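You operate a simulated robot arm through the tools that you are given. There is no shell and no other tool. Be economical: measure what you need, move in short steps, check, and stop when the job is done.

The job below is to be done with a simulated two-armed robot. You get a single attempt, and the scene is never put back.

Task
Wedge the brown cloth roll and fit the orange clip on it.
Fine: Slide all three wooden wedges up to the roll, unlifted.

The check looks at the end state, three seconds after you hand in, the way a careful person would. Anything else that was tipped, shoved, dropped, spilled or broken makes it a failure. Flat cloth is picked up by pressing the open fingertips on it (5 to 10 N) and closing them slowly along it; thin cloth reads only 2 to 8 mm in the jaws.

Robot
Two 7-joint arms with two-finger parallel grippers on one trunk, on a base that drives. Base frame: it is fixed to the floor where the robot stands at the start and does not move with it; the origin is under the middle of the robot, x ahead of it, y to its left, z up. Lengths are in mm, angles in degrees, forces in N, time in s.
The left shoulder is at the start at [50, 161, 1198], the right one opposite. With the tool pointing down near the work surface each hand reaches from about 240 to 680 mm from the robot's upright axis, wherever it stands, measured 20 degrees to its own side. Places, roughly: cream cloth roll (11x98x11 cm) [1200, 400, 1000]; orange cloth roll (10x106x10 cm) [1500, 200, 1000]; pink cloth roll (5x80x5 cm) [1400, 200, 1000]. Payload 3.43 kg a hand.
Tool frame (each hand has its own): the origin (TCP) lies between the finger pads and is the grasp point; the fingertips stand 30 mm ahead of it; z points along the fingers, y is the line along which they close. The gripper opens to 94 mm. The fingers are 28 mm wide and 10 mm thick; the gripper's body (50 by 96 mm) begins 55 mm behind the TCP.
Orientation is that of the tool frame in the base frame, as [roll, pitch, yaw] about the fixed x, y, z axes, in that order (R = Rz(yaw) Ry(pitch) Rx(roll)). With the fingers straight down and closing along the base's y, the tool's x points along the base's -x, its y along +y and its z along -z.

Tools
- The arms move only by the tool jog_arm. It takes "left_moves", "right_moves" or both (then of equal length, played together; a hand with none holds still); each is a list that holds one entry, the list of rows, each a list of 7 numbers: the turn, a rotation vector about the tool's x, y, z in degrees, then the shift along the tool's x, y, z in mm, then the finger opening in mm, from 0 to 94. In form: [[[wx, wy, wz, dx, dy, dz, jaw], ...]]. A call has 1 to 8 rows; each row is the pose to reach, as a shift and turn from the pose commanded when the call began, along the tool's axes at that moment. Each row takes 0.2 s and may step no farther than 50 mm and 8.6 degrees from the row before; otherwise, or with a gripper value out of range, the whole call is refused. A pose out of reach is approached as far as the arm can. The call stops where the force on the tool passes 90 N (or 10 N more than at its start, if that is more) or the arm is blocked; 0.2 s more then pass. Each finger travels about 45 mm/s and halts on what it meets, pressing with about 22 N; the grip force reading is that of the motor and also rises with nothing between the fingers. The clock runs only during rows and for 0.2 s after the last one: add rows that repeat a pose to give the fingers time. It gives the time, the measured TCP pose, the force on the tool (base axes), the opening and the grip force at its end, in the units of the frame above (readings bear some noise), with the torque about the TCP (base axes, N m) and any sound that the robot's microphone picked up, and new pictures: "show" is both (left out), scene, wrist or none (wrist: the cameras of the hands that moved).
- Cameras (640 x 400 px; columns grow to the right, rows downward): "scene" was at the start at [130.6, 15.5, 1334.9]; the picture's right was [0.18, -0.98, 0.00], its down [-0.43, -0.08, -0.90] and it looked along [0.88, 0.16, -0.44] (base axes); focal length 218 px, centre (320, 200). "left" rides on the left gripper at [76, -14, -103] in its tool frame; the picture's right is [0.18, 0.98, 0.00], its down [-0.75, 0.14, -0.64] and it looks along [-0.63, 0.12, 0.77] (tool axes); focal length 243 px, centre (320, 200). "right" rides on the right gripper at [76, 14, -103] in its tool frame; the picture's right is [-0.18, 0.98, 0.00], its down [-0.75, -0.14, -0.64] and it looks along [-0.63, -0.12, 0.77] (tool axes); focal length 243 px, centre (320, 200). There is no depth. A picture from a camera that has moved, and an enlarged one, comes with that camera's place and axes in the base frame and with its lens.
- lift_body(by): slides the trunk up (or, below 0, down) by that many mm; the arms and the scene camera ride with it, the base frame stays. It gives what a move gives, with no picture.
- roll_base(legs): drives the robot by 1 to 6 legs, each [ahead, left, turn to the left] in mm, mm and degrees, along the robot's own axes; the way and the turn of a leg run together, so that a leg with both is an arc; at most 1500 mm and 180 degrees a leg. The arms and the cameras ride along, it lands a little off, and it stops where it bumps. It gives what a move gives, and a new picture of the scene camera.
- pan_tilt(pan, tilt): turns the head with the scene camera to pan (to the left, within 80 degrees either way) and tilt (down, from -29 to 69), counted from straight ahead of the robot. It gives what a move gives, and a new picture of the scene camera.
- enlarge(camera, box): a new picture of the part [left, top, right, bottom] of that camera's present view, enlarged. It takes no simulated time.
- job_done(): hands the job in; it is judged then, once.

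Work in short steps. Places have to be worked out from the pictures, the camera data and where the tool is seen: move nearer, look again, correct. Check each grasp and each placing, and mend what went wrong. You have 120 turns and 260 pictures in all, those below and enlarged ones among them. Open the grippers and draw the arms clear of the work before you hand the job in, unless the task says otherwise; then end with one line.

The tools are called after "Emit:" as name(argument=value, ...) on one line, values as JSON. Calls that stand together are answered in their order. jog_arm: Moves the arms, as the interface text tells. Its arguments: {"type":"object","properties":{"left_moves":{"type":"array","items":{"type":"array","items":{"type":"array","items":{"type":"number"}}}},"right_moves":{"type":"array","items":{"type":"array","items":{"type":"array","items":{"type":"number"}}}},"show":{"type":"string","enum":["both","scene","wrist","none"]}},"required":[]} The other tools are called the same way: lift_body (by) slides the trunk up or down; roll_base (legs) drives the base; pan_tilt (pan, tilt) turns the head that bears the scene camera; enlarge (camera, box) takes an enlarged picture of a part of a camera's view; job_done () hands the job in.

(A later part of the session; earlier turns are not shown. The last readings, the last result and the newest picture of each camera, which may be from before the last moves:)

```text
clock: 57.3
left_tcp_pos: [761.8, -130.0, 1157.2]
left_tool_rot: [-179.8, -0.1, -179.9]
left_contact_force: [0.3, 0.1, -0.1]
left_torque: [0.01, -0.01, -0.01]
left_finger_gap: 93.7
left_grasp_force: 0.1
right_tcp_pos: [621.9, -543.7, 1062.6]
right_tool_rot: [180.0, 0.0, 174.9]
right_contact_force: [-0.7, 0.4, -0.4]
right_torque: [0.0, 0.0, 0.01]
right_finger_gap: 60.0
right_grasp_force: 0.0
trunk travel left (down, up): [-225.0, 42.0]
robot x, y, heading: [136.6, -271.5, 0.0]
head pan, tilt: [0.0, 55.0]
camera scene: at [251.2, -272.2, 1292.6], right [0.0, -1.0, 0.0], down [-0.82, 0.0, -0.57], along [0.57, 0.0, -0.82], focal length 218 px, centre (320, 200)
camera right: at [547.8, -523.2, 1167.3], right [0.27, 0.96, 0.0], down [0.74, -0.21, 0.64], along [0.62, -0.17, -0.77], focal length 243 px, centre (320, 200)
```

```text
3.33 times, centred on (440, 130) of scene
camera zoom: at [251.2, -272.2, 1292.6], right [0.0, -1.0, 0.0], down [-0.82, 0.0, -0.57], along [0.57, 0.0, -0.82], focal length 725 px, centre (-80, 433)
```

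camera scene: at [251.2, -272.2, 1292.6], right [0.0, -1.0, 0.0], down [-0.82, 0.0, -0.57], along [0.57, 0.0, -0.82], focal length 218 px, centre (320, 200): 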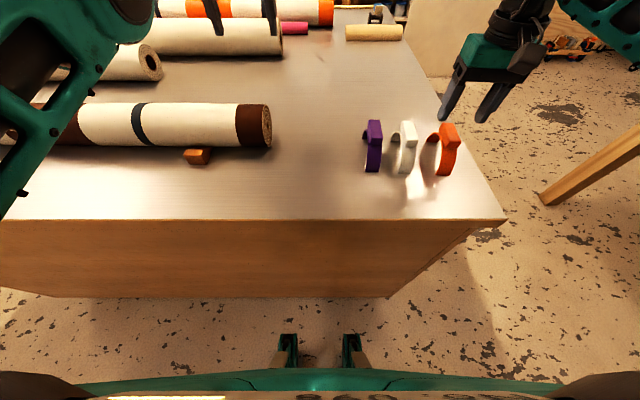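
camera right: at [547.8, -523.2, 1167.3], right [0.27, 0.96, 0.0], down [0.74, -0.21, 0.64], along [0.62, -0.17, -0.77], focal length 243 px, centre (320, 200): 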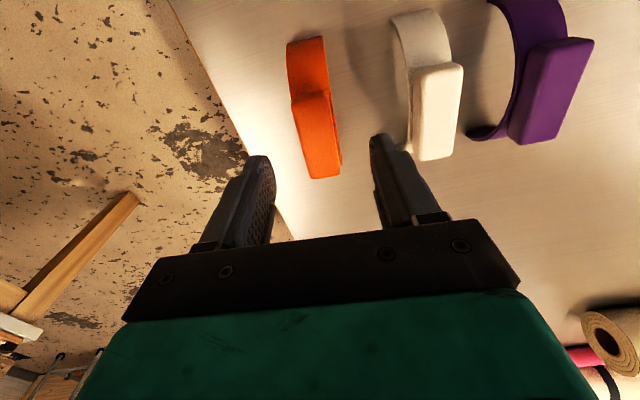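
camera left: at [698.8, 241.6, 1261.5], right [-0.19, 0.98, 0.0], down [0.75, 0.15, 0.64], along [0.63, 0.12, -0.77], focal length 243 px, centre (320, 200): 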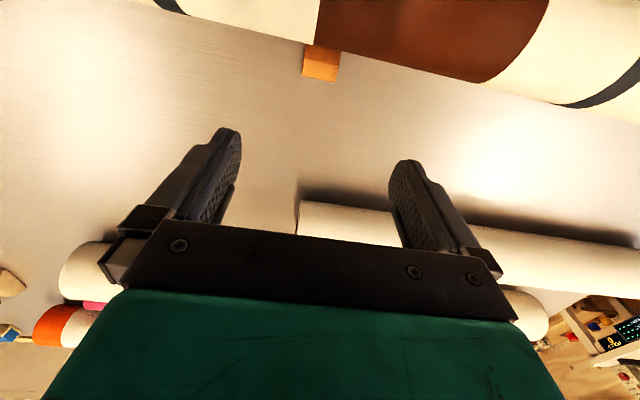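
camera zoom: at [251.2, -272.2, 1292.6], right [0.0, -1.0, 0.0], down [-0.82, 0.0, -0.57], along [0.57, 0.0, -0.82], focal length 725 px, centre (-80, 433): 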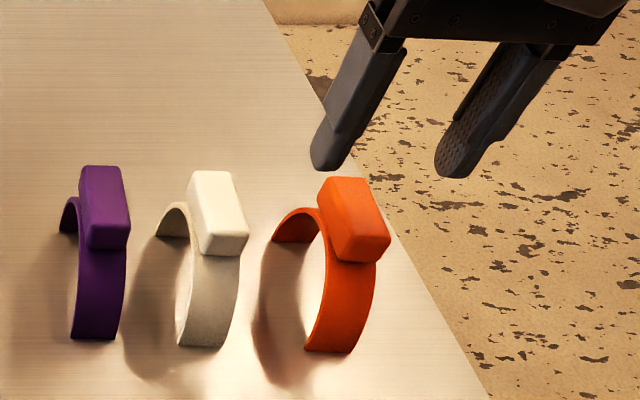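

Aligned within ~2 mm. I descend around the block and close partway to check centring.

Emit:
jog_arm(right_moves=[[[0, 0, 0, 0, -2, 15, 60], [0, 0, 0, 0, -2, 30, 60], [0, 0, 0, 0, -2, 40, 60], [0, 0, 0, 0, -2, 40, 45], [0, 0, 0, 0, -2, 40, 35], [0, 0, 0, 0, -2, 40, 35]]], show="both")

Emit:
enlarge(camera="scene", box=[380, 70, 500, 190])

Emit:
enlarge(camera="right", box=[220, 80, 420, 250])

```text
clock: 58.7
left_tcp_pos: [761.6, -129.2, 1158.5]
left_tool_rot: [-179.9, -0.1, -179.9]
left_contact_force: [-0.8, -0.2, -0.4]
left_torque: [-0.01, 0.01, -0.02]
left_finger_gap: 94.0
left_grasp_force: 0.0
right_tcp_pos: [622.9, -545.4, 1022.3]
right_tool_rot: [-180.0, -0.1, 174.9]
right_contact_force: [-0.4, 0.6, 0.2]
right_torque: [0.02, -0.01, 0.01]
right_finger_gap: 35.0
right_grasp_force: 0.1
trunk travel left (down, up): [-225.0, 42.0]
robot x, y, heading: [137.7, -272.4, -0.3]
head pan, tilt: [0.0, 55.0]
camera scene: at [251.3, -272.3, 1292.5], right [0.0, -1.0, 0.0], down [-0.82, 0.0, -0.57], along [0.57, 0.0, -0.82], focal length 218 px, centre (320, 200)
camera right: at [547.4, -525.1, 1126.7], right [0.27, 0.96, 0.0], down [0.74, -0.21, 0.64], along [0.62, -0.17, -0.77], focal length 243 px, centre (320, 200)
```

scene: 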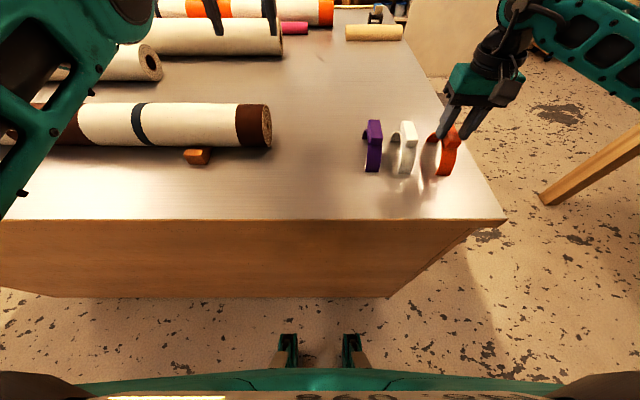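
right: 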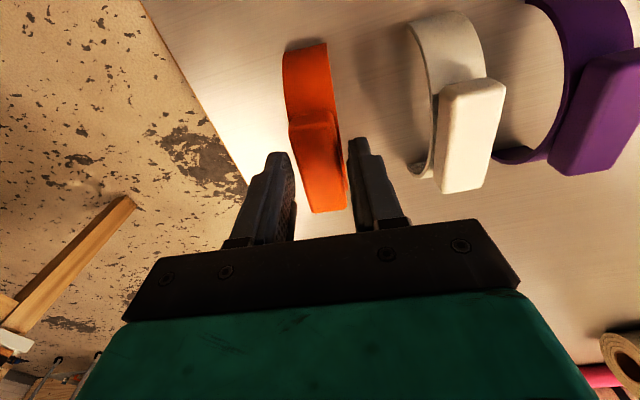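

```text
3.33 times, centred on (440, 130) of scene
camera zoom: at [251.3, -272.3, 1292.5], right [0.0, -1.0, 0.0], down [-0.82, 0.0, -0.57], along [0.57, 0.0, -0.82], focal length 725 px, centre (-80, 433)
```

zoom: 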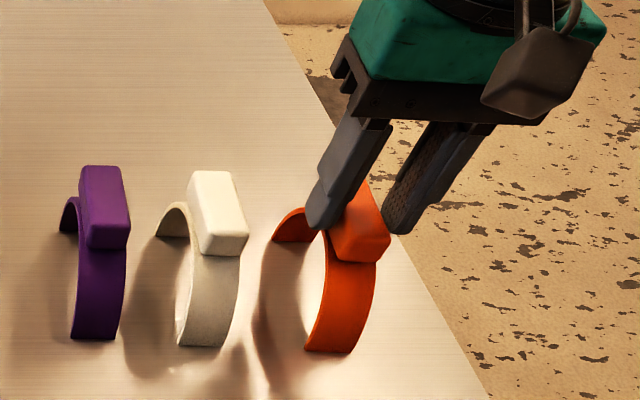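

```text
2.35 times, centred on (320, 165) of right
camera zoom: at [547.4, -525.1, 1126.7], right [0.27, 0.96, 0.0], down [0.74, -0.21, 0.64], along [0.62, -0.17, -0.77], focal length 571 px, centre (320, 282)
```

zoom: 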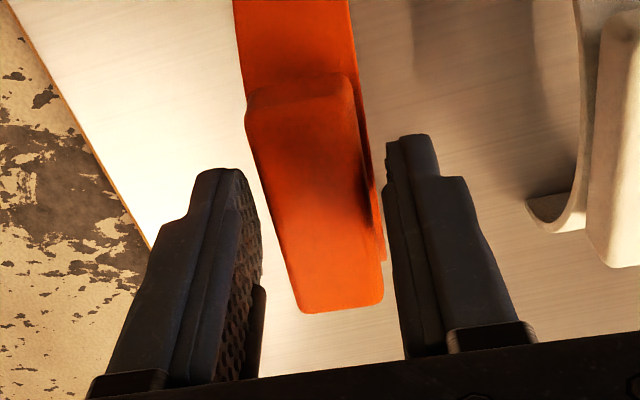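

Centred. I close on the block.

Emit:
jog_arm(right_moves=[[[0, 0, 0, 0, 0, 2, 30], [0, 0, 0, 0, 0, 2, 26], [0, 0, 0, 0, 0, 2, 22], [0, 0, 0, 0, 0, 2, 18], [0, 0, 0, 0, 0, 2, 15], [0, 0, 0, 0, 0, 2, 15]]], show="wrist")

Emit:
enlarge(camera="scene", box=[380, 70, 500, 190])

```text
clock: 60.1
left_tcp_pos: [762.5, -129.8, 1158.2]
left_tool_rot: [-179.9, -0.1, -179.9]
left_contact_force: [0.3, -0.6, 0.0]
left_torque: [0.02, 0.03, 0.0]
left_finger_gap: 93.9
left_grasp_force: 0.0
right_tcp_pos: [622.3, -545.7, 1022.6]
right_tool_rot: [-179.9, 0.0, 174.8]
right_contact_force: [0.6, 0.1, 1.2]
right_torque: [-0.02, -0.07, -0.03]
right_finger_gap: 25.0
right_grasp_force: 22.1
trunk travel left (down, up): [-225.0, 42.0]
robot x, y, heading: [141.3, -273.1, -0.3]
head pan, tilt: [0.0, 55.0]
camera right: at [547.8, -524.9, 1125.6], right [0.27, 0.96, 0.0], down [0.74, -0.21, 0.64], along [0.62, -0.17, -0.77], focal length 243 px, centre (320, 200)
```

right: 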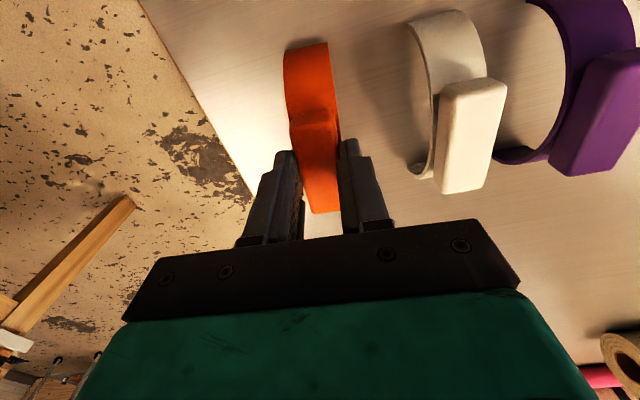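

```text
3.33 times, centred on (440, 130) of scene
camera zoom: at [251.2, -272.3, 1292.5], right [0.0, -1.0, 0.0], down [-0.82, 0.0, -0.57], along [0.57, 0.0, -0.82], focal length 725 px, centre (-80, 433)
```

zoom: 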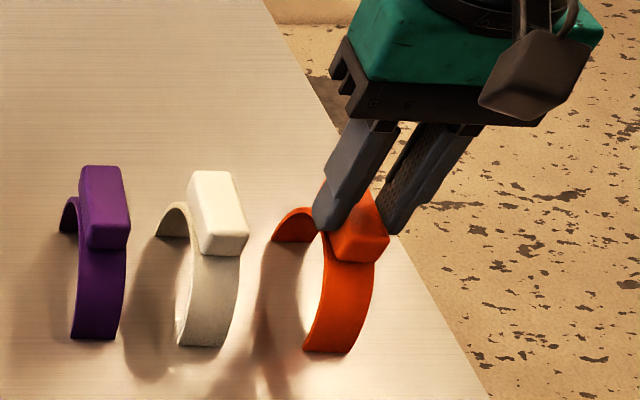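

Gripped at 25 mm, 22 N. I lift straight up 160 mm and check.

Emit:
jog_arm(right_moves=[[[0, 0, 0, 0, 0, -15, 15], [0, 0, 0, 0, 0, -45, 15], [0, 0, 0, 0, 0, -85, 15], [0, 0, 0, 0, 0, -125, 15], [0, 0, 0, 0, 0, -160, 15], [0, 0, -5, 0, 0, -160, 15], [0, 0, -5, 0, 0, -160, 15]]], show="both")

Emit:
enlarge(camera="scene", box=[400, 0, 600, 150])

```text
clock: 61.7
left_tcp_pos: [762.7, -130.0, 1157.6]
left_tool_rot: [-179.9, -0.1, -179.9]
left_contact_force: [-0.4, 0.1, -0.5]
left_torque: [-0.02, 0.01, 0.0]
left_finger_gap: 94.1
left_grasp_force: 0.2
right_tcp_pos: [623.7, -545.3, 1182.8]
right_tool_rot: [180.0, -0.2, 179.9]
right_contact_force: [0.0, -0.1, 0.6]
right_torque: [0.04, 0.01, 0.0]
right_finger_gap: 25.0
right_grasp_force: 21.7
trunk travel left (down, up): [-225.0, 42.0]
robot x, y, heading: [140.8, -273.2, -0.2]
head pan, tilt: [0.0, 55.0]
camera scene: at [251.2, -272.2, 1292.6], right [0.0, -1.0, 0.0], down [-0.82, 0.0, -0.57], along [0.57, 0.0, -0.82], focal length 218 px, centre (320, 200)
camera right: at [547.4, -531.3, 1286.2], right [0.19, 0.98, 0.0], down [0.75, -0.14, 0.64], along [0.63, -0.12, -0.77], focal length 243 px, centre (320, 200)
```

scene: 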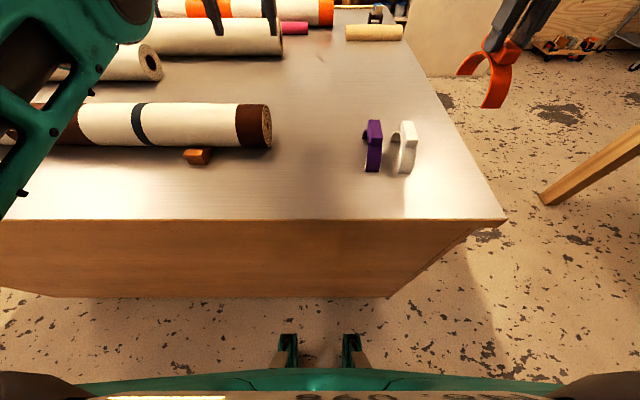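
right: 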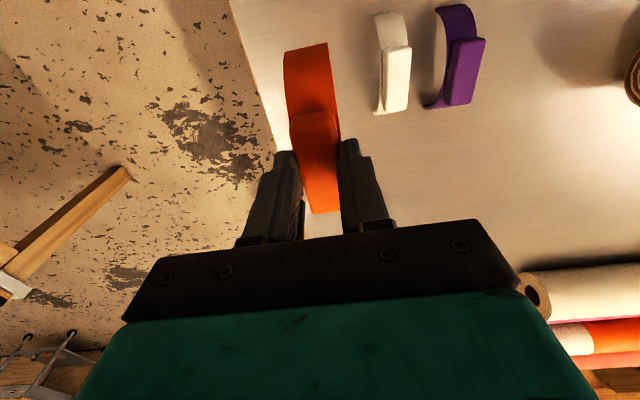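

```text
2.67 times, centred on (500, 75) of scene
camera zoom: at [251.2, -272.2, 1292.6], right [0.0, -1.0, 0.0], down [-0.82, 0.0, -0.57], along [0.57, 0.0, -0.82], focal length 580 px, centre (-160, 533)
```

zoom: 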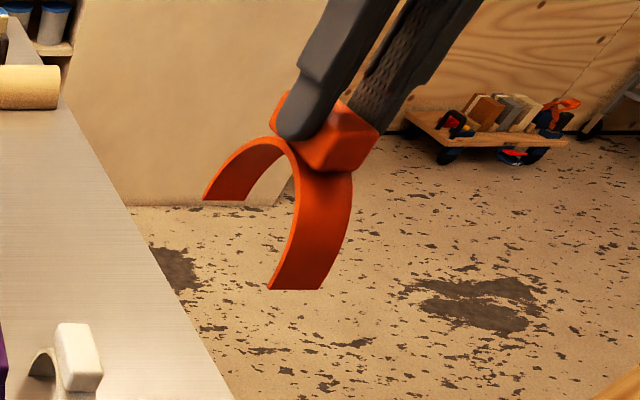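

Clip is held securely. I drive left 470 mm with everything high to bring the right hand to the roll.

Emit:
roll_base(legs=[[0, 470, 0.2], [14, 0, 0]])

```text
clock: 66.8
left_tcp_pos: [777.6, 337.7, 1157.5]
left_tool_rot: [-179.9, -0.1, 179.8]
left_contact_force: [1.1, -0.6, -0.4]
left_torque: [-0.01, -0.04, -0.02]
left_finger_gap: 94.1
left_grasp_force: 0.1
right_tcp_pos: [638.1, -76.5, 1180.8]
right_tool_rot: [180.0, -0.2, 179.6]
right_contact_force: [0.5, 0.9, -0.6]
right_torque: [0.01, 0.01, 0.0]
right_finger_gap: 24.8
right_grasp_force: 22.2
trunk travel left (down, up): [-225.0, 42.0]
robot x, y, heading: [156.9, 197.7, -0.1]
head pan, tilt: [0.0, 55.0]
camera scene: at [266.0, 197.5, 1292.3], right [-0.01, -1.0, 0.0], down [-0.82, 0.0, -0.57], along [0.57, 0.0, -0.82], focal length 218 px, centre (320, 200)
```

scene: 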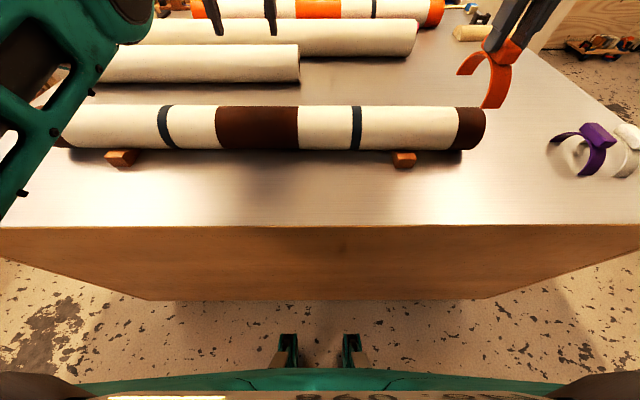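

I move the clip over the roll at y≈66 (clear of the wedge and dark band), still high.

Emit:
jog_arm(right_moves=[[[0, 0, 0, -12, 35, 0, 15], [0, 0, 0, -24, 70, 0, 15], [0, 0, 0, -36, 105, 0, 15], [0, 0, 0, -48, 142, 0, 15], [0, 0, 0, -48, 142, 20, 15], [0, 0, 0, -48, 142, 35, 15], [0, 0, 0, -48, 142, 35, 15]]], show="both")

Emit:
enlarge(camera="scene", box=[300, 30, 480, 180])

```text
clock: 68.3
left_tcp_pos: [775.2, 337.6, 1157.9]
left_tool_rot: [-180.0, -0.1, 179.7]
left_contact_force: [0.4, 0.7, -0.5]
left_torque: [-0.03, -0.02, 0.04]
left_finger_gap: 93.9
left_grasp_force: 0.1
right_tcp_pos: [684.3, 65.5, 1148.0]
right_tool_rot: [180.0, 0.1, 179.7]
right_contact_force: [0.7, 0.1, -0.4]
right_torque: [0.01, 0.03, 0.02]
right_finger_gap: 24.9
right_grasp_force: 22.0
trunk travel left (down, up): [-225.0, 42.0]
robot x, y, heading: [154.6, 198.4, -0.2]
head pan, tilt: [0.0, 55.0]
camera scene: at [264.7, 197.4, 1292.5], right [-0.01, -1.0, 0.0], down [-0.82, 0.0, -0.57], along [0.57, 0.0, -0.82], focal length 218 px, centre (320, 200)
camera right: at [608.5, 79.1, 1251.7], right [0.19, 0.98, 0.0], down [0.75, -0.15, 0.64], along [0.63, -0.12, -0.77], focal length 243 px, centre (320, 200)
```

scene: 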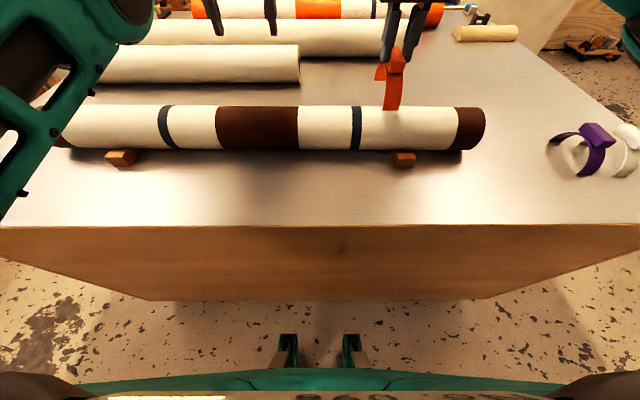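
right: 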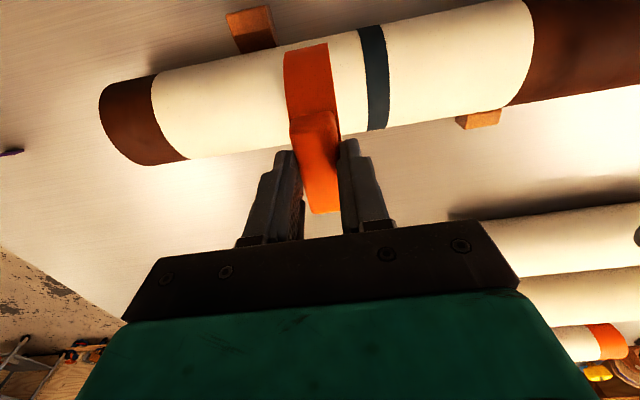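

```text
2.67 times, centred on (390, 105) of scene
camera zoom: at [264.7, 197.4, 1292.5], right [-0.01, -1.0, 0.0], down [-0.82, 0.0, -0.57], along [0.57, 0.0, -0.82], focal length 580 px, centre (133, 453)
```

zoom: 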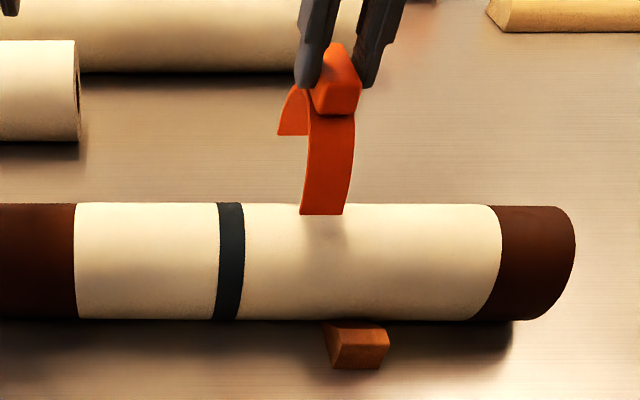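

Roll axis is at x≈688, z≈974. The clip is practically above it; I nudge 2 mm ahead and lower step by step watching forces.

Emit:
jog_arm(right_moves=[[[0, 0, 0, -2, 0, 10, 15], [0, 0, 0, -2, 0, 20, 15], [0, 0, 0, -2, 0, 30, 15], [0, 0, 0, -2, 0, 40, 15], [0, 0, 0, -2, 0, 40, 15]]], show="wrist")

Emit:
enlarge(camera="scene", box=[320, 50, 470, 170])

```text
clock: 69.5
left_tcp_pos: [776.3, 337.5, 1157.3]
left_tool_rot: [180.0, -0.1, 179.8]
left_contact_force: [0.5, 0.2, 0.2]
left_torque: [0.01, -0.02, 0.01]
left_finger_gap: 94.3
left_grasp_force: 0.1
right_tcp_pos: [686.6, 64.2, 1107.0]
right_tool_rot: [180.0, -0.2, 179.8]
right_contact_force: [-0.5, -0.6, -0.6]
right_torque: [0.02, 0.0, -0.03]
right_finger_gap: 24.8
right_grasp_force: 21.6
trunk travel left (down, up): [-225.0, 42.0]
robot x, y, heading: [150.1, 198.4, -0.7]
head pan, tilt: [0.0, 55.0]
camera right: at [610.7, 78.8, 1211.1], right [0.19, 0.98, 0.0], down [0.75, -0.15, 0.64], along [0.63, -0.12, -0.77], focal length 243 px, centre (320, 200)
```

right: 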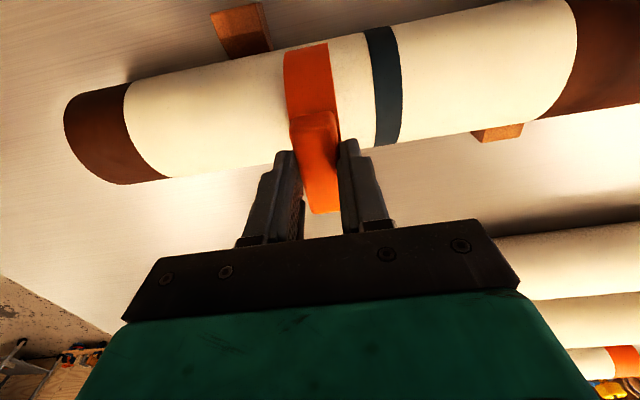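

```text
3.33 times, centred on (395, 110) of scene
camera zoom: at [264.7, 197.5, 1292.5], right [-0.01, -1.0, 0.0], down [-0.82, 0.0, -0.57], along [0.57, 0.0, -0.82], focal length 725 px, centre (70, 500)
```

zoom: 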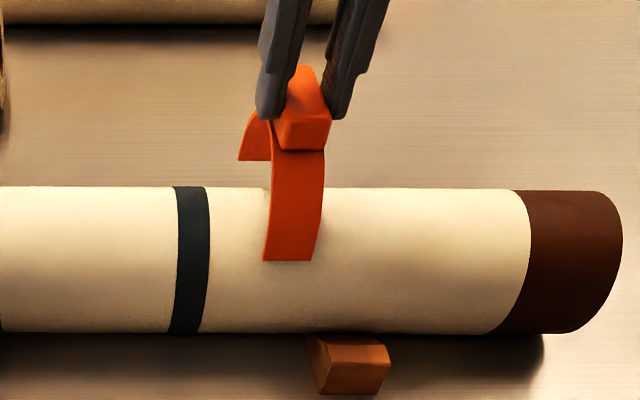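

No contact yet; feet appear to straddle the roll. I keep lowering.

Emit:
jog_arm(right_moves=[[[0, 0, 0, 0, 0, 5, 15], [0, 0, 0, 0, 0, 10, 15], [0, 0, 0, 0, 0, 15, 15], [0, 0, 0, 0, 0, 15, 15]]], show="none")

Emit:
jog_arm(right_moves=[[[0, 0, 0, 0, 0, 5, 15], [0, 0, 0, 0, 0, 10, 15], [0, 0, 0, 0, 0, 10, 15]]], show="wrist")

Emit:
enlarge(camera="scene", box=[320, 50, 470, 170])

```text
clock: 70.5
left_tcp_pos: [776.2, 337.1, 1158.4]
left_tool_rot: [-179.9, -0.2, 179.8]
left_contact_force: [-0.1, 0.5, 1.1]
left_torque: [0.02, 0.01, -0.01]
left_finger_gap: 94.1
left_grasp_force: 0.2
right_tcp_pos: [686.5, 64.7, 1092.8]
right_tool_rot: [-179.9, -0.1, 179.6]
right_contact_force: [-0.9, -0.4, 0.3]
right_torque: [0.02, 0.0, -0.01]
right_finger_gap: 25.1
right_grasp_force: 22.5
trunk travel left (down, up): [-225.0, 42.0]
robot x, y, heading: [153.0, 198.2, -0.4]
head pan, tilt: [0.0, 55.0]
```

```text
clock: 71.3
left_tcp_pos: [776.6, 338.1, 1157.5]
left_tool_rot: [-179.8, -0.1, 179.8]
left_contact_force: [0.0, -0.2, -0.1]
left_torque: [0.01, 0.03, -0.02]
left_finger_gap: 94.1
left_grasp_force: 0.1
right_tcp_pos: [687.2, 64.9, 1081.5]
right_tool_rot: [-180.0, -0.1, 179.6]
right_contact_force: [0.4, -0.2, -0.8]
right_torque: [-0.08, -0.03, 0.02]
right_finger_gap: 25.2
right_grasp_force: 22.1
trunk travel left (down, up): [-225.0, 42.0]
robot x, y, heading: [152.7, 200.8, -0.3]
head pan, tilt: [0.0, 55.0]
camera right: at [610.4, 78.9, 1186.1], right [0.19, 0.98, 0.0], down [0.75, -0.15, 0.64], along [0.63, -0.12, -0.77], focal length 243 px, centre (320, 200)
```

right: 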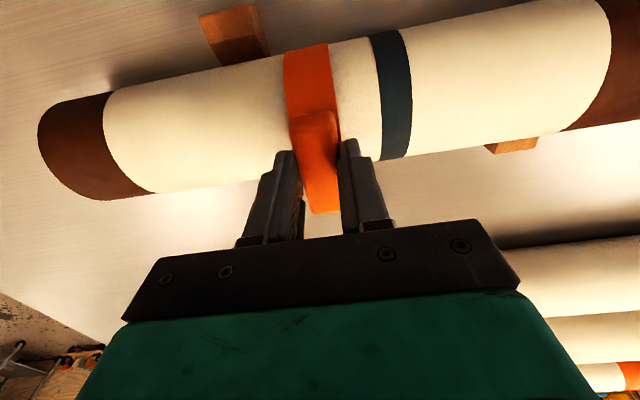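

```text
3.33 times, centred on (395, 110) of scene
camera zoom: at [264.7, 197.5, 1292.5], right [-0.01, -1.0, 0.0], down [-0.82, 0.0, -0.57], along [0.57, 0.0, -0.82], focal length 725 px, centre (70, 500)
```

zoom: 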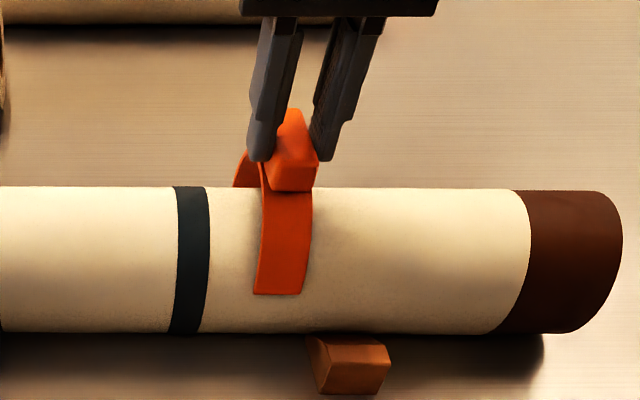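

Still no contact. Continuing down in small steps.

Emit:
jog_arm(right_moves=[[[0, 0, 0, 0, 0, 4, 15], [0, 0, 0, 0, 0, 8, 15], [0, 0, 0, 0, 0, 8, 15]]], show="none")

Emit:
jog_arm(right_moves=[[[0, 0, 0, 0, 0, 3, 15], [0, 0, 0, 0, 0, 6, 15], [0, 0, 0, 0, 0, 6, 15]]], show="none")

Emit:
enlarge(camera="scene", box=[320, 50, 470, 170])

```text
clock: 72.2
left_tcp_pos: [776.3, 337.2, 1157.8]
left_tool_rot: [-179.8, -0.2, 179.8]
left_contact_force: [-0.7, 0.5, -0.3]
left_torque: [0.02, 0.02, 0.01]
left_finger_gap: 94.0
left_grasp_force: 0.1
right_tcp_pos: [687.6, 65.9, 1072.3]
right_tool_rot: [-180.0, -0.1, 179.6]
right_contact_force: [-0.2, 0.0, -0.9]
right_torque: [0.02, -0.01, 0.01]
right_finger_gap: 25.1
right_grasp_force: 22.1
trunk travel left (down, up): [-225.0, 42.0]
robot x, y, heading: [153.7, 197.1, -0.0]
head pan, tilt: [0.0, 55.0]
```

```text
clock: 73.0
left_tcp_pos: [775.8, 337.5, 1157.8]
left_tool_rot: [-179.8, -0.1, 179.8]
left_contact_force: [-0.3, -0.2, -1.0]
left_torque: [0.03, 0.03, 0.04]
left_finger_gap: 94.0
left_grasp_force: 0.0
right_tcp_pos: [685.6, 64.5, 1067.5]
right_tool_rot: [-179.9, -0.1, 179.5]
right_contact_force: [0.3, 0.0, -0.4]
right_torque: [0.03, -0.04, -0.03]
right_finger_gap: 24.9
right_grasp_force: 21.9
trunk travel left (down, up): [-225.0, 42.0]
robot x, y, heading: [152.4, 197.5, -0.1]
head pan, tilt: [0.0, 55.0]
```

```text
3.33 times, centred on (395, 110) of scene
camera zoom: at [264.7, 197.5, 1292.5], right [-0.01, -1.0, 0.0], down [-0.82, 0.0, -0.57], along [0.57, 0.0, -0.82], focal length 725 px, centre (70, 500)
```

zoom: 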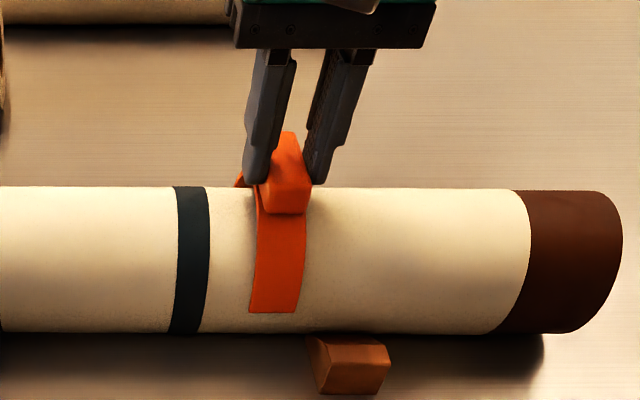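

Emit:
jog_arm(right_moves=[[[0, 0, 0, 0, 0, 2, 15], [0, 0, 0, 0, 0, 4, 15], [0, 0, 0, 0, 0, 4, 15]]], show="none")

Emit:
jog_arm(right_moves=[[[0, 0, 0, 0, 0, 2, 15], [0, 0, 0, 0, 0, 4, 15], [0, 0, 0, 0, 0, 4, 15]]], show="none")

Emit:
enlarge(camera="scene", box=[320, 50, 470, 170])

```text
clock: 73.8
left_tcp_pos: [775.8, 337.7, 1158.6]
left_tool_rot: [-179.9, 0.0, 179.8]
left_contact_force: [0.6, 0.1, -0.2]
left_torque: [0.02, -0.02, -0.02]
left_finger_gap: 94.0
left_grasp_force: 0.0
right_tcp_pos: [686.1, 64.2, 1065.1]
right_tool_rot: [-180.0, -0.1, 179.6]
right_contact_force: [-2.1, 0.6, 3.5]
right_torque: [-0.02, 0.36, -0.06]
right_finger_gap: 25.3
right_grasp_force: 21.5
trunk travel left (down, up): [-225.0, 42.0]
robot x, y, heading: [152.4, 197.3, -0.4]
head pan, tilt: [0.0, 55.0]
```

```text
clock: 74.5
left_tcp_pos: [774.4, 338.8, 1157.4]
left_tool_rot: [-179.9, -0.1, 179.8]
left_contact_force: [-0.2, -0.2, -0.2]
left_torque: [-0.01, 0.0, 0.02]
left_finger_gap: 94.1
left_grasp_force: 0.0
right_tcp_pos: [685.9, 65.8, 1061.2]
right_tool_rot: [179.9, 0.1, 179.7]
right_contact_force: [-2.4, 0.9, 12.8]
right_torque: [0.02, 0.49, -0.02]
right_finger_gap: 25.3
right_grasp_force: 22.1
trunk travel left (down, up): [-225.0, 42.0]
robot x, y, heading: [151.5, 197.7, -0.3]
head pan, tilt: [0.0, 55.0]
```

```text
3.33 times, centred on (395, 110) of scene
camera zoom: at [263.3, 197.8, 1292.8], right [-0.01, -1.0, 0.0], down [-0.82, 0.0, -0.57], along [0.57, 0.0, -0.82], focal length 725 px, centre (70, 500)
```

zoom: 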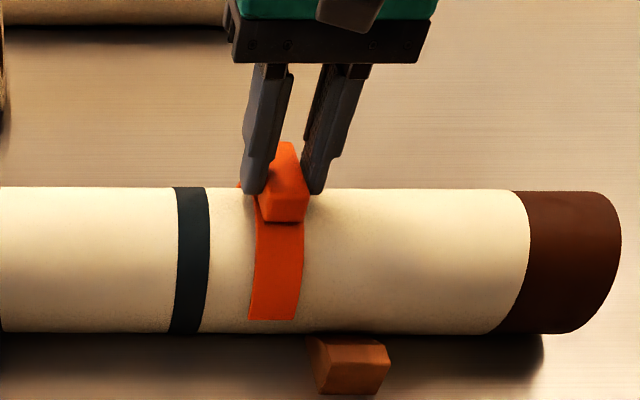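

12.8 N now, clip nearly seated. I press a few mm further.

Emit:
jog_arm(right_moves=[[[0, 0, 0, 0, 0, 2, 15], [0, 0, 0, 0, 0, 4, 15], [0, 0, 0, 0, 0, 4, 15]]], show="none")

Emit:
jog_arm(right_moves=[[[0, 0, 0, 0, 0, 2, 15], [0, 0, 0, 0, 0, 4, 15], [0, 0, 0, 0, 0, 4, 15]]], show="wrist")

Emit:
enlarge(camera="scene", box=[320, 50, 470, 170])

```text
clock: 75.3
left_tcp_pos: [774.2, 338.3, 1159.3]
left_tool_rot: [-179.9, 0.0, 179.8]
left_contact_force: [0.3, 0.2, 0.4]
left_torque: [-0.02, 0.0, -0.03]
left_finger_gap: 94.0
left_grasp_force: 0.1
right_tcp_pos: [688.0, 63.9, 1057.6]
right_tool_rot: [-180.0, 0.0, 179.6]
right_contact_force: [0.0, -1.9, 19.0]
right_torque: [-0.07, 0.38, 0.02]
right_finger_gap: 24.9
right_grasp_force: 22.0
trunk travel left (down, up): [-225.0, 42.0]
robot x, y, heading: [153.3, 200.1, -0.3]
head pan, tilt: [0.0, 55.0]
```

```text
clock: 76.2
left_tcp_pos: [772.3, 338.0, 1158.9]
left_tool_rot: [-179.9, 0.1, 179.8]
left_contact_force: [0.9, -0.2, -0.3]
left_torque: [-0.04, 0.0, 0.01]
left_finger_gap: 93.9
left_grasp_force: 0.1
right_tcp_pos: [684.7, 64.5, 1057.2]
right_tool_rot: [179.9, 0.3, 179.5]
right_contact_force: [-2.7, -3.8, 32.6]
right_torque: [-0.16, 0.64, 0.04]
right_finger_gap: 24.9
right_grasp_force: 22.1
trunk travel left (down, up): [-225.0, 42.0]
robot x, y, heading: [151.5, 199.4, -0.6]
head pan, tilt: [0.0, 55.0]
camera right: at [608.2, 79.0, 1160.7], right [0.19, 0.98, 0.0], down [0.75, -0.15, 0.65], along [0.64, -0.12, -0.76], focal length 243 px, centre (320, 200)
```

right: 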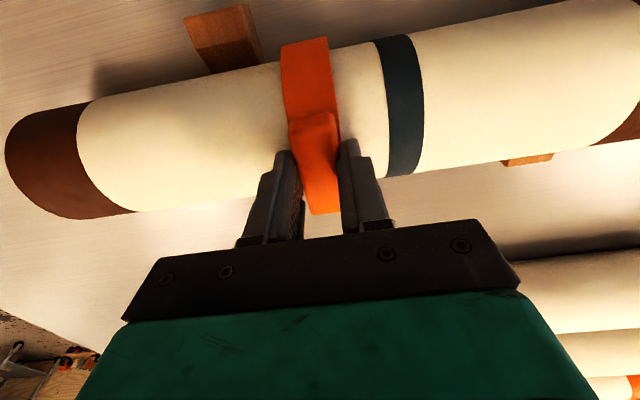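

```text
3.33 times, centred on (395, 110) of scene
camera zoom: at [261.6, 197.9, 1293.1], right [-0.01, -1.0, 0.0], down [-0.82, 0.0, -0.58], along [0.58, 0.0, -0.82], focal length 725 px, centre (70, 500)
```

zoom: 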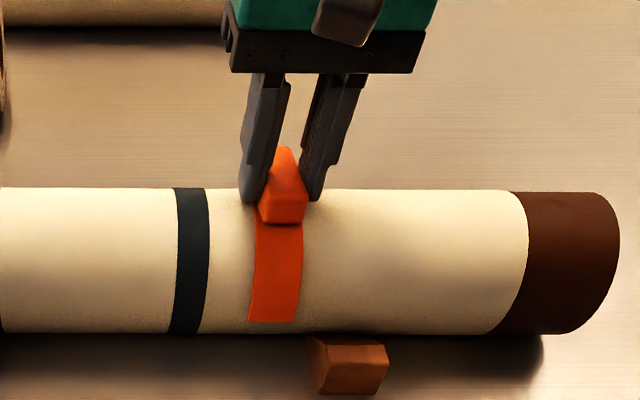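

Stiff at 33 N with clip inner top at roll-top height: seated. I ease the load, open, rise, and inspect.

Emit:
jog_arm(right_moves=[[[0, 0, 0, 0, 0, -6, 15], [0, 0, 0, 0, 0, -6, 25], [0, 0, 0, 0, 0, -6, 40], [0, 0, 0, 0, 0, -6, 56], [0, 0, 0, 0, 0, -25, 56], [0, 0, 0, 0, 0, -60, 56], [0, 0, 0, 0, 0, -100, 56], [0, 0, 0, 0, 0, -100, 56]]], show="wrist")

Emit:
enlarge(camera="scene", box=[320, 50, 470, 170])

Emit:
enlarge(camera="right", box=[200, 20, 440, 180])

```text
clock: 78.0
left_tcp_pos: [777.3, 338.1, 1156.1]
left_tool_rot: [-180.0, -0.1, 179.7]
left_contact_force: [-0.2, -0.3, -0.2]
left_torque: [0.03, -0.03, -0.01]
left_finger_gap: 93.8
left_grasp_force: 0.1
right_tcp_pos: [686.3, 65.2, 1151.1]
right_tool_rot: [-180.0, -0.1, 179.7]
right_contact_force: [0.2, 0.3, -0.7]
right_torque: [-0.01, 0.01, -0.01]
right_finger_gap: 56.0
right_grasp_force: 0.1
trunk travel left (down, up): [-225.0, 42.0]
robot x, y, heading: [151.4, 199.4, -0.5]
head pan, tilt: [0.0, 55.0]
camera right: at [610.1, 79.3, 1256.2], right [0.19, 0.98, 0.0], down [0.75, -0.15, 0.64], along [0.63, -0.12, -0.77], focal length 243 px, centre (320, 200)
```

right: 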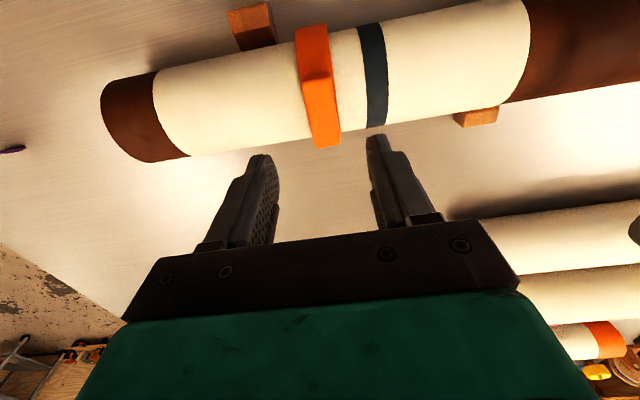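

```text
3.33 times, centred on (395, 110) of scene
camera zoom: at [264.8, 197.4, 1292.5], right [-0.01, -1.0, 0.0], down [-0.82, 0.0, -0.57], along [0.57, 0.0, -0.82], focal length 725 px, centre (70, 500)
```

zoom: 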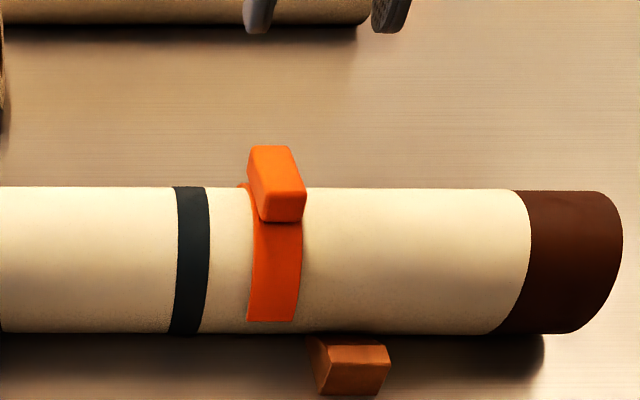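

```text
2.50 times, centred on (320, 100) of right
camera zoom: at [610.1, 79.3, 1256.2], right [0.19, 0.98, 0.0], down [0.75, -0.15, 0.64], along [0.63, -0.12, -0.77], focal length 606 px, centre (320, 450)
```

zoom: 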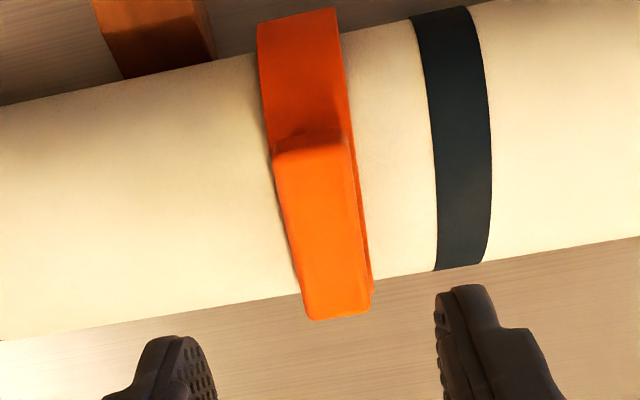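

The clip is on the roll. To make sure it's fully seated, I press its top with the closed fingertips.

Emit:
jog_arm(right_moves=[[[0, 0, 0, 0, 0, 0, 40], [0, 0, 0, 0, 0, 20, 20], [0, 0, 0, 0, 0, 40, 0], [0, 0, 0, 0, 0, 60, 0], [0, 0, 0, 0, 0, 68, 0], [0, 0, 0, 0, 0, 68, 0]]], show="none")

Emit:
jog_arm(right_moves=[[[0, 0, 0, 0, 0, 3, 0], [0, 0, 0, 0, 0, 6, 0], [0, 0, 0, 0, 0, 6, 0]]], show="none")

Emit:
enlarge(camera="scene", box=[320, 50, 470, 170])

```text
clock: 79.3
left_tcp_pos: [776.5, 338.6, 1158.9]
left_tool_rot: [-179.9, 0.0, 179.9]
left_contact_force: [1.0, -0.4, -1.2]
left_torque: [0.01, 0.01, 0.0]
left_finger_gap: 94.1
left_grasp_force: 0.0
right_tcp_pos: [687.5, 65.0, 1083.3]
right_tool_rot: [179.9, -0.1, 179.6]
right_contact_force: [-0.5, 0.5, -0.8]
right_torque: [-0.01, 0.0, -0.03]
right_finger_gap: 0.1
right_grasp_force: 22.3
trunk travel left (down, up): [-225.0, 42.0]
robot x, y, heading: [149.2, 199.9, -0.4]
head pan, tilt: [0.0, 55.0]
```

```text
clock: 80.2
left_tcp_pos: [776.4, 338.4, 1158.5]
left_tool_rot: [-179.9, -0.1, 179.7]
left_contact_force: [-0.3, 0.0, 0.1]
left_torque: [0.0, 0.02, -0.04]
left_finger_gap: 94.0
left_grasp_force: 0.0
right_tcp_pos: [687.7, 64.3, 1078.7]
right_tool_rot: [179.9, -0.1, 179.6]
right_contact_force: [0.8, -0.1, -0.5]
right_torque: [-0.01, 0.01, -0.04]
right_finger_gap: 0.0
right_grasp_force: 22.5
trunk travel left (down, up): [-225.0, 42.0]
robot x, y, heading: [152.9, 199.7, -0.4]
head pan, tilt: [0.0, 55.0]
```

```text
3.33 times, centred on (395, 110) of scene
camera zoom: at [264.7, 197.5, 1292.5], right [-0.01, -1.0, 0.0], down [-0.82, 0.0, -0.57], along [0.57, 0.0, -0.82], focal length 725 px, centre (70, 500)
```

zoom: 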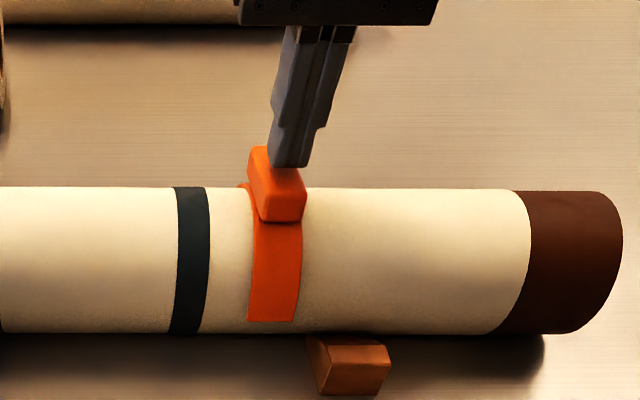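

Emit:
jog_arm(right_moves=[[[0, 0, 0, 0, 2, 2, 0], [0, 0, 0, 0, 2, 4, 0], [0, 0, 0, 0, 2, 4, 0]]], show="none")

Emit:
jog_arm(right_moves=[[[0, 0, 0, 0, 0, 2, 0], [0, 0, 0, 0, 0, 4, 0], [0, 0, 0, 0, 0, 4, 0]]], show="none")

```text
clock: 81.0
left_tcp_pos: [776.4, 337.4, 1158.0]
left_tool_rot: [-179.9, 0.0, 179.8]
left_contact_force: [0.7, -0.8, -0.7]
left_torque: [0.0, 0.02, -0.01]
left_finger_gap: 94.2
left_grasp_force: 0.1
right_tcp_pos: [686.7, 66.6, 1073.5]
right_tool_rot: [180.0, -0.1, 179.7]
right_contact_force: [-0.4, -0.1, 1.9]
right_torque: [0.02, 0.03, 0.03]
right_finger_gap: 0.2
right_grasp_force: 22.4
trunk travel left (down, up): [-225.0, 42.0]
robot x, y, heading: [155.2, 197.3, -0.5]
head pan, tilt: [0.0, 55.0]
```

```text
clock: 81.8
left_tcp_pos: [775.1, 338.2, 1158.9]
left_tool_rot: [-180.0, 0.1, 179.9]
left_contact_force: [1.0, 1.0, -1.0]
left_torque: [0.02, -0.01, -0.01]
left_finger_gap: 94.0
left_grasp_force: 0.0
right_tcp_pos: [686.1, 67.9, 1074.3]
right_tool_rot: [179.8, 0.3, 179.6]
right_contact_force: [0.3, -0.2, 23.4]
right_torque: [-0.04, 0.35, -0.01]
right_finger_gap: 0.0
right_grasp_force: 21.8
trunk travel left (down, up): [-225.0, 42.0]
robot x, y, heading: [152.3, 200.4, -0.4]
head pan, tilt: [0.0, 55.0]
```

The block top is at z≈1044 and stiff. One firmer press to ~50 N to be sure.

Emit:
jog_arm(right_moves=[[[0, 0, 0, 0, 0, 3, 0], [0, 0, 0, 0, 0, 6, 0], [0, 0, 0, 0, 0, 6, 0]]], show="none")

Emit:
enlarge(camera="scene", box=[320, 50, 470, 170])

```text
clock: 82.5
left_tcp_pos: [772.9, 338.8, 1160.4]
left_tool_rot: [-180.0, 0.2, 179.9]
left_contact_force: [0.6, -1.1, -0.3]
left_torque: [-0.02, 0.01, 0.0]
left_finger_gap: 94.0
left_grasp_force: 0.1
right_tcp_pos: [685.7, 66.9, 1073.4]
right_tool_rot: [179.5, 0.9, 179.6]
right_contact_force: [-3.8, -3.7, 46.9]
right_torque: [-0.14, 0.71, 0.0]
right_finger_gap: 0.0
right_grasp_force: 22.0
trunk travel left (down, up): [-225.0, 42.0]
robot x, y, heading: [150.2, 199.0, -0.3]
head pan, tilt: [0.0, 55.0]
```

```text
3.33 times, centred on (395, 110) of scene
camera zoom: at [260.2, 198.0, 1293.3], right [-0.01, -1.0, 0.0], down [-0.82, 0.0, -0.58], along [0.58, 0.0, -0.82], focal length 725 px, centre (70, 500)
```

zoom: 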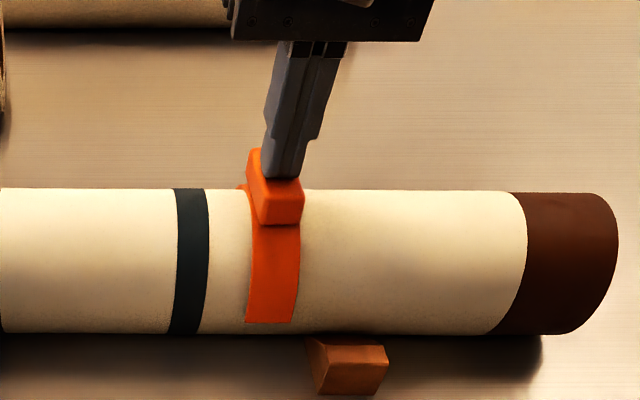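

Fully seated: no further travel at 47 N. I release upward and retract both hands.

Emit:
jog_arm(right_moves=[[[0, 0, 0, 0, 0, -20, 0], [0, 0, 0, 0, 0, -60, 20], [0, 0, 0, 0, 0, -100, 50], [0, 0, 0, 40, -20, -100, 80], [0, 0, 0, 80, -40, -100, 94], [0, 0, 0, 120, -60, -100, 94], [0, 0, 0, 160, -80, -100, 94], [0, 0, 0, 180, -100, -100, 94]]], left_moves=[[[0, 0, 0, 0, 0, 0, 94], [0, 0, 0, 20, 0, 0, 94], [0, 0, 0, 60, 0, 0, 94], [0, 0, 0, 100, 0, 0, 94], [0, 0, 0, 140, 20, 0, 94], [0, 0, 0, 180, 40, 0, 94], [0, 0, 0, 220, 50, 0, 94], [0, 0, 0, 250, 50, 0, 94]]], show="both")

Emit:
enlarge(camera="scene", box=[90, 80, 250, 180])

Emit:
enlarge(camera="scene", box=[330, 80, 490, 180])

```text
clock: 84.3
left_tcp_pos: [753.4, 359.8, 1226.1]
left_tool_rot: [-179.9, 0.1, 179.9]
left_contact_force: [-1.1, 0.3, -0.9]
left_torque: [0.02, -0.15, 0.01]
left_finger_gap: 94.0
left_grasp_force: 0.1
left hand out of reach, approached as far as the arm can: row 2, 3, 4, 5, 6, 7, 8
right_tcp_pos: [502.1, -33.4, 1166.7]
right_tool_rot: [179.9, 0.2, 179.6]
right_contact_force: [-1.7, 0.2, -0.3]
right_torque: [0.01, -0.15, 0.0]
right_finger_gap: 94.1
right_grasp_force: 0.1
trunk travel left (down, up): [-225.0, 42.0]
robot x, y, heading: [153.5, 198.3, -0.2]
head pan, tilt: [0.0, 55.0]
camera scene: at [260.2, 197.3, 1293.2], right [-0.01, -1.0, 0.0], down [-0.82, 0.0, -0.58], along [0.58, 0.0, -0.82], focal length 218 px, centre (320, 200)
camera right: at [426.0, -18.7, 1270.9], right [0.19, 0.98, 0.0], down [0.75, -0.15, 0.64], along [0.63, -0.12, -0.76], focal length 243 px, centre (320, 200)
camera left: at [676.5, 345.0, 1330.0], right [-0.18, 0.98, 0.0], down [0.75, 0.14, 0.64], along [0.63, 0.11, -0.77], focal length 243 px, centre (320, 200)
```

scene: 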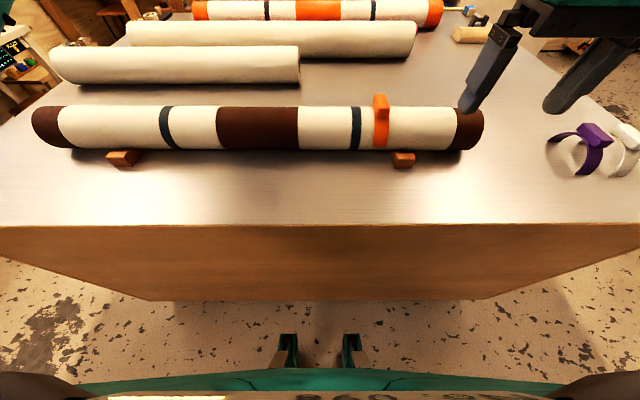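
right: 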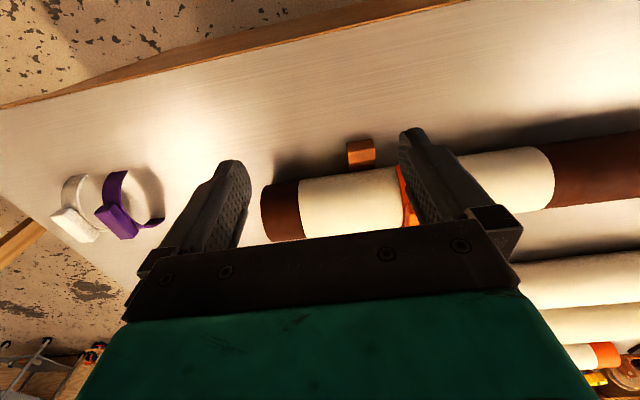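
left: 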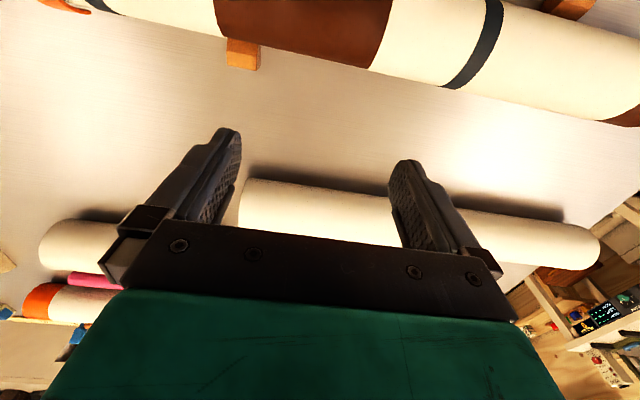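

```text
4.00 times, centred on (170, 130) of scene
camera zoom: at [260.2, 197.3, 1293.2], right [-0.01, -1.0, 0.0], down [-0.82, 0.0, -0.58], along [0.58, 0.0, -0.82], focal length 870 px, centre (920, 480)
```

zoom: 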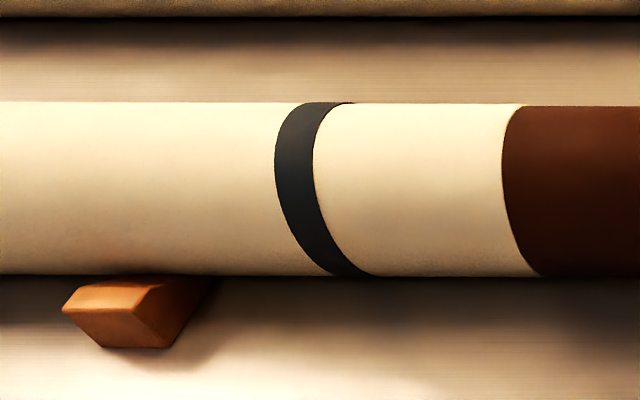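

```text
4.00 times, centred on (410, 130) of scene
camera zoom: at [260.2, 197.3, 1293.2], right [-0.01, -1.0, 0.0], down [-0.82, 0.0, -0.58], along [0.58, 0.0, -0.82], focal length 870 px, centre (-40, 480)
```

zoom: 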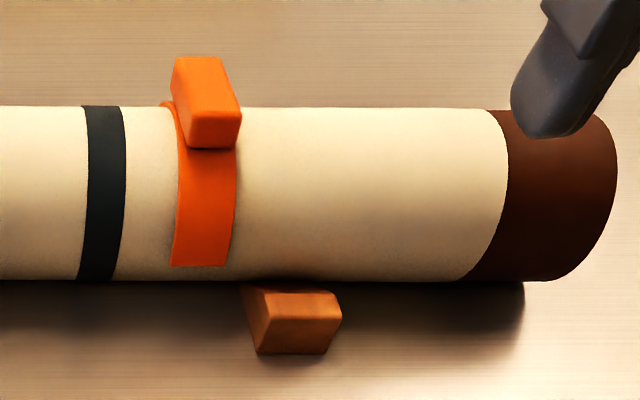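

I check the clip's far leg in the left camera.

Emit:
enlarge(camera="left", box=[0, 0, 280, 100])

Emit:
jog_arm(left_moves=[[[0, 0, 0, 10, -45, 10, 94], [0, 0, 0, 20, -90, 20, 94], [0, 0, 0, 30, -135, 30, 94], [0, 0, 0, 30, -160, 30, 94], [0, 0, 0, 30, -160, 30, 94]]], show="wrist")

```text
2.29 times, centred on (140, 50) of left
camera zoom: at [676.5, 345.0, 1330.0], right [-0.18, 0.98, 0.0], down [0.75, 0.14, 0.64], along [0.63, 0.11, -0.77], focal length 555 px, centre (731, 543)
```

zoom: 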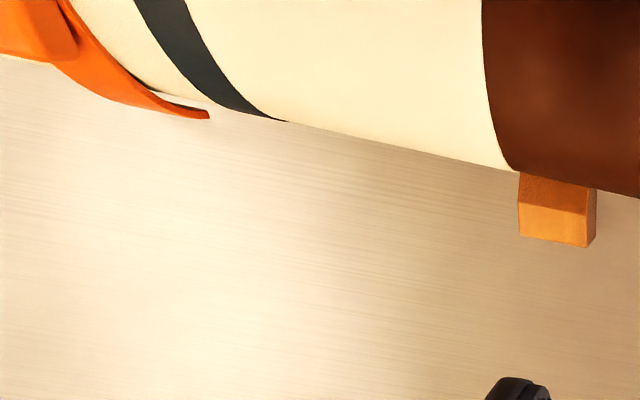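

```text
clock: 85.5
left_tcp_pos: [728.3, 200.3, 1192.2]
left_tool_rot: [-180.0, 0.0, 179.9]
left_contact_force: [0.2, -0.7, -0.7]
left_torque: [-0.02, -0.02, 0.01]
left_finger_gap: 93.8
left_grasp_force: 0.1
left hand out of reach, approached as far as the arm can: row 1, 2, 3
right_tcp_pos: [506.7, -32.0, 1166.2]
right_tool_rot: [-180.0, -0.2, 179.5]
right_contact_force: [-0.1, 0.2, -0.1]
right_torque: [-0.01, -0.04, 0.03]
right_finger_gap: 93.9
right_grasp_force: 0.1
trunk travel left (down, up): [-225.0, 42.0]
robot x, y, heading: [149.8, 198.8, -0.4]
head pan, tilt: [0.0, 55.0]
camera left: at [651.2, 186.6, 1295.6], right [-0.18, 0.98, 0.0], down [0.75, 0.14, 0.64], along [0.63, 0.12, -0.77], focal length 243 px, centre (320, 200)
```

left: 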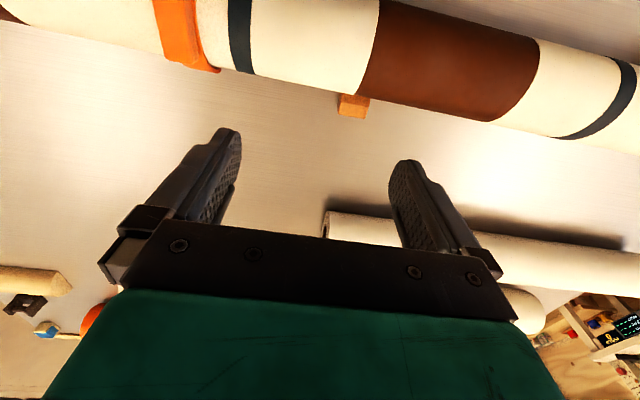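

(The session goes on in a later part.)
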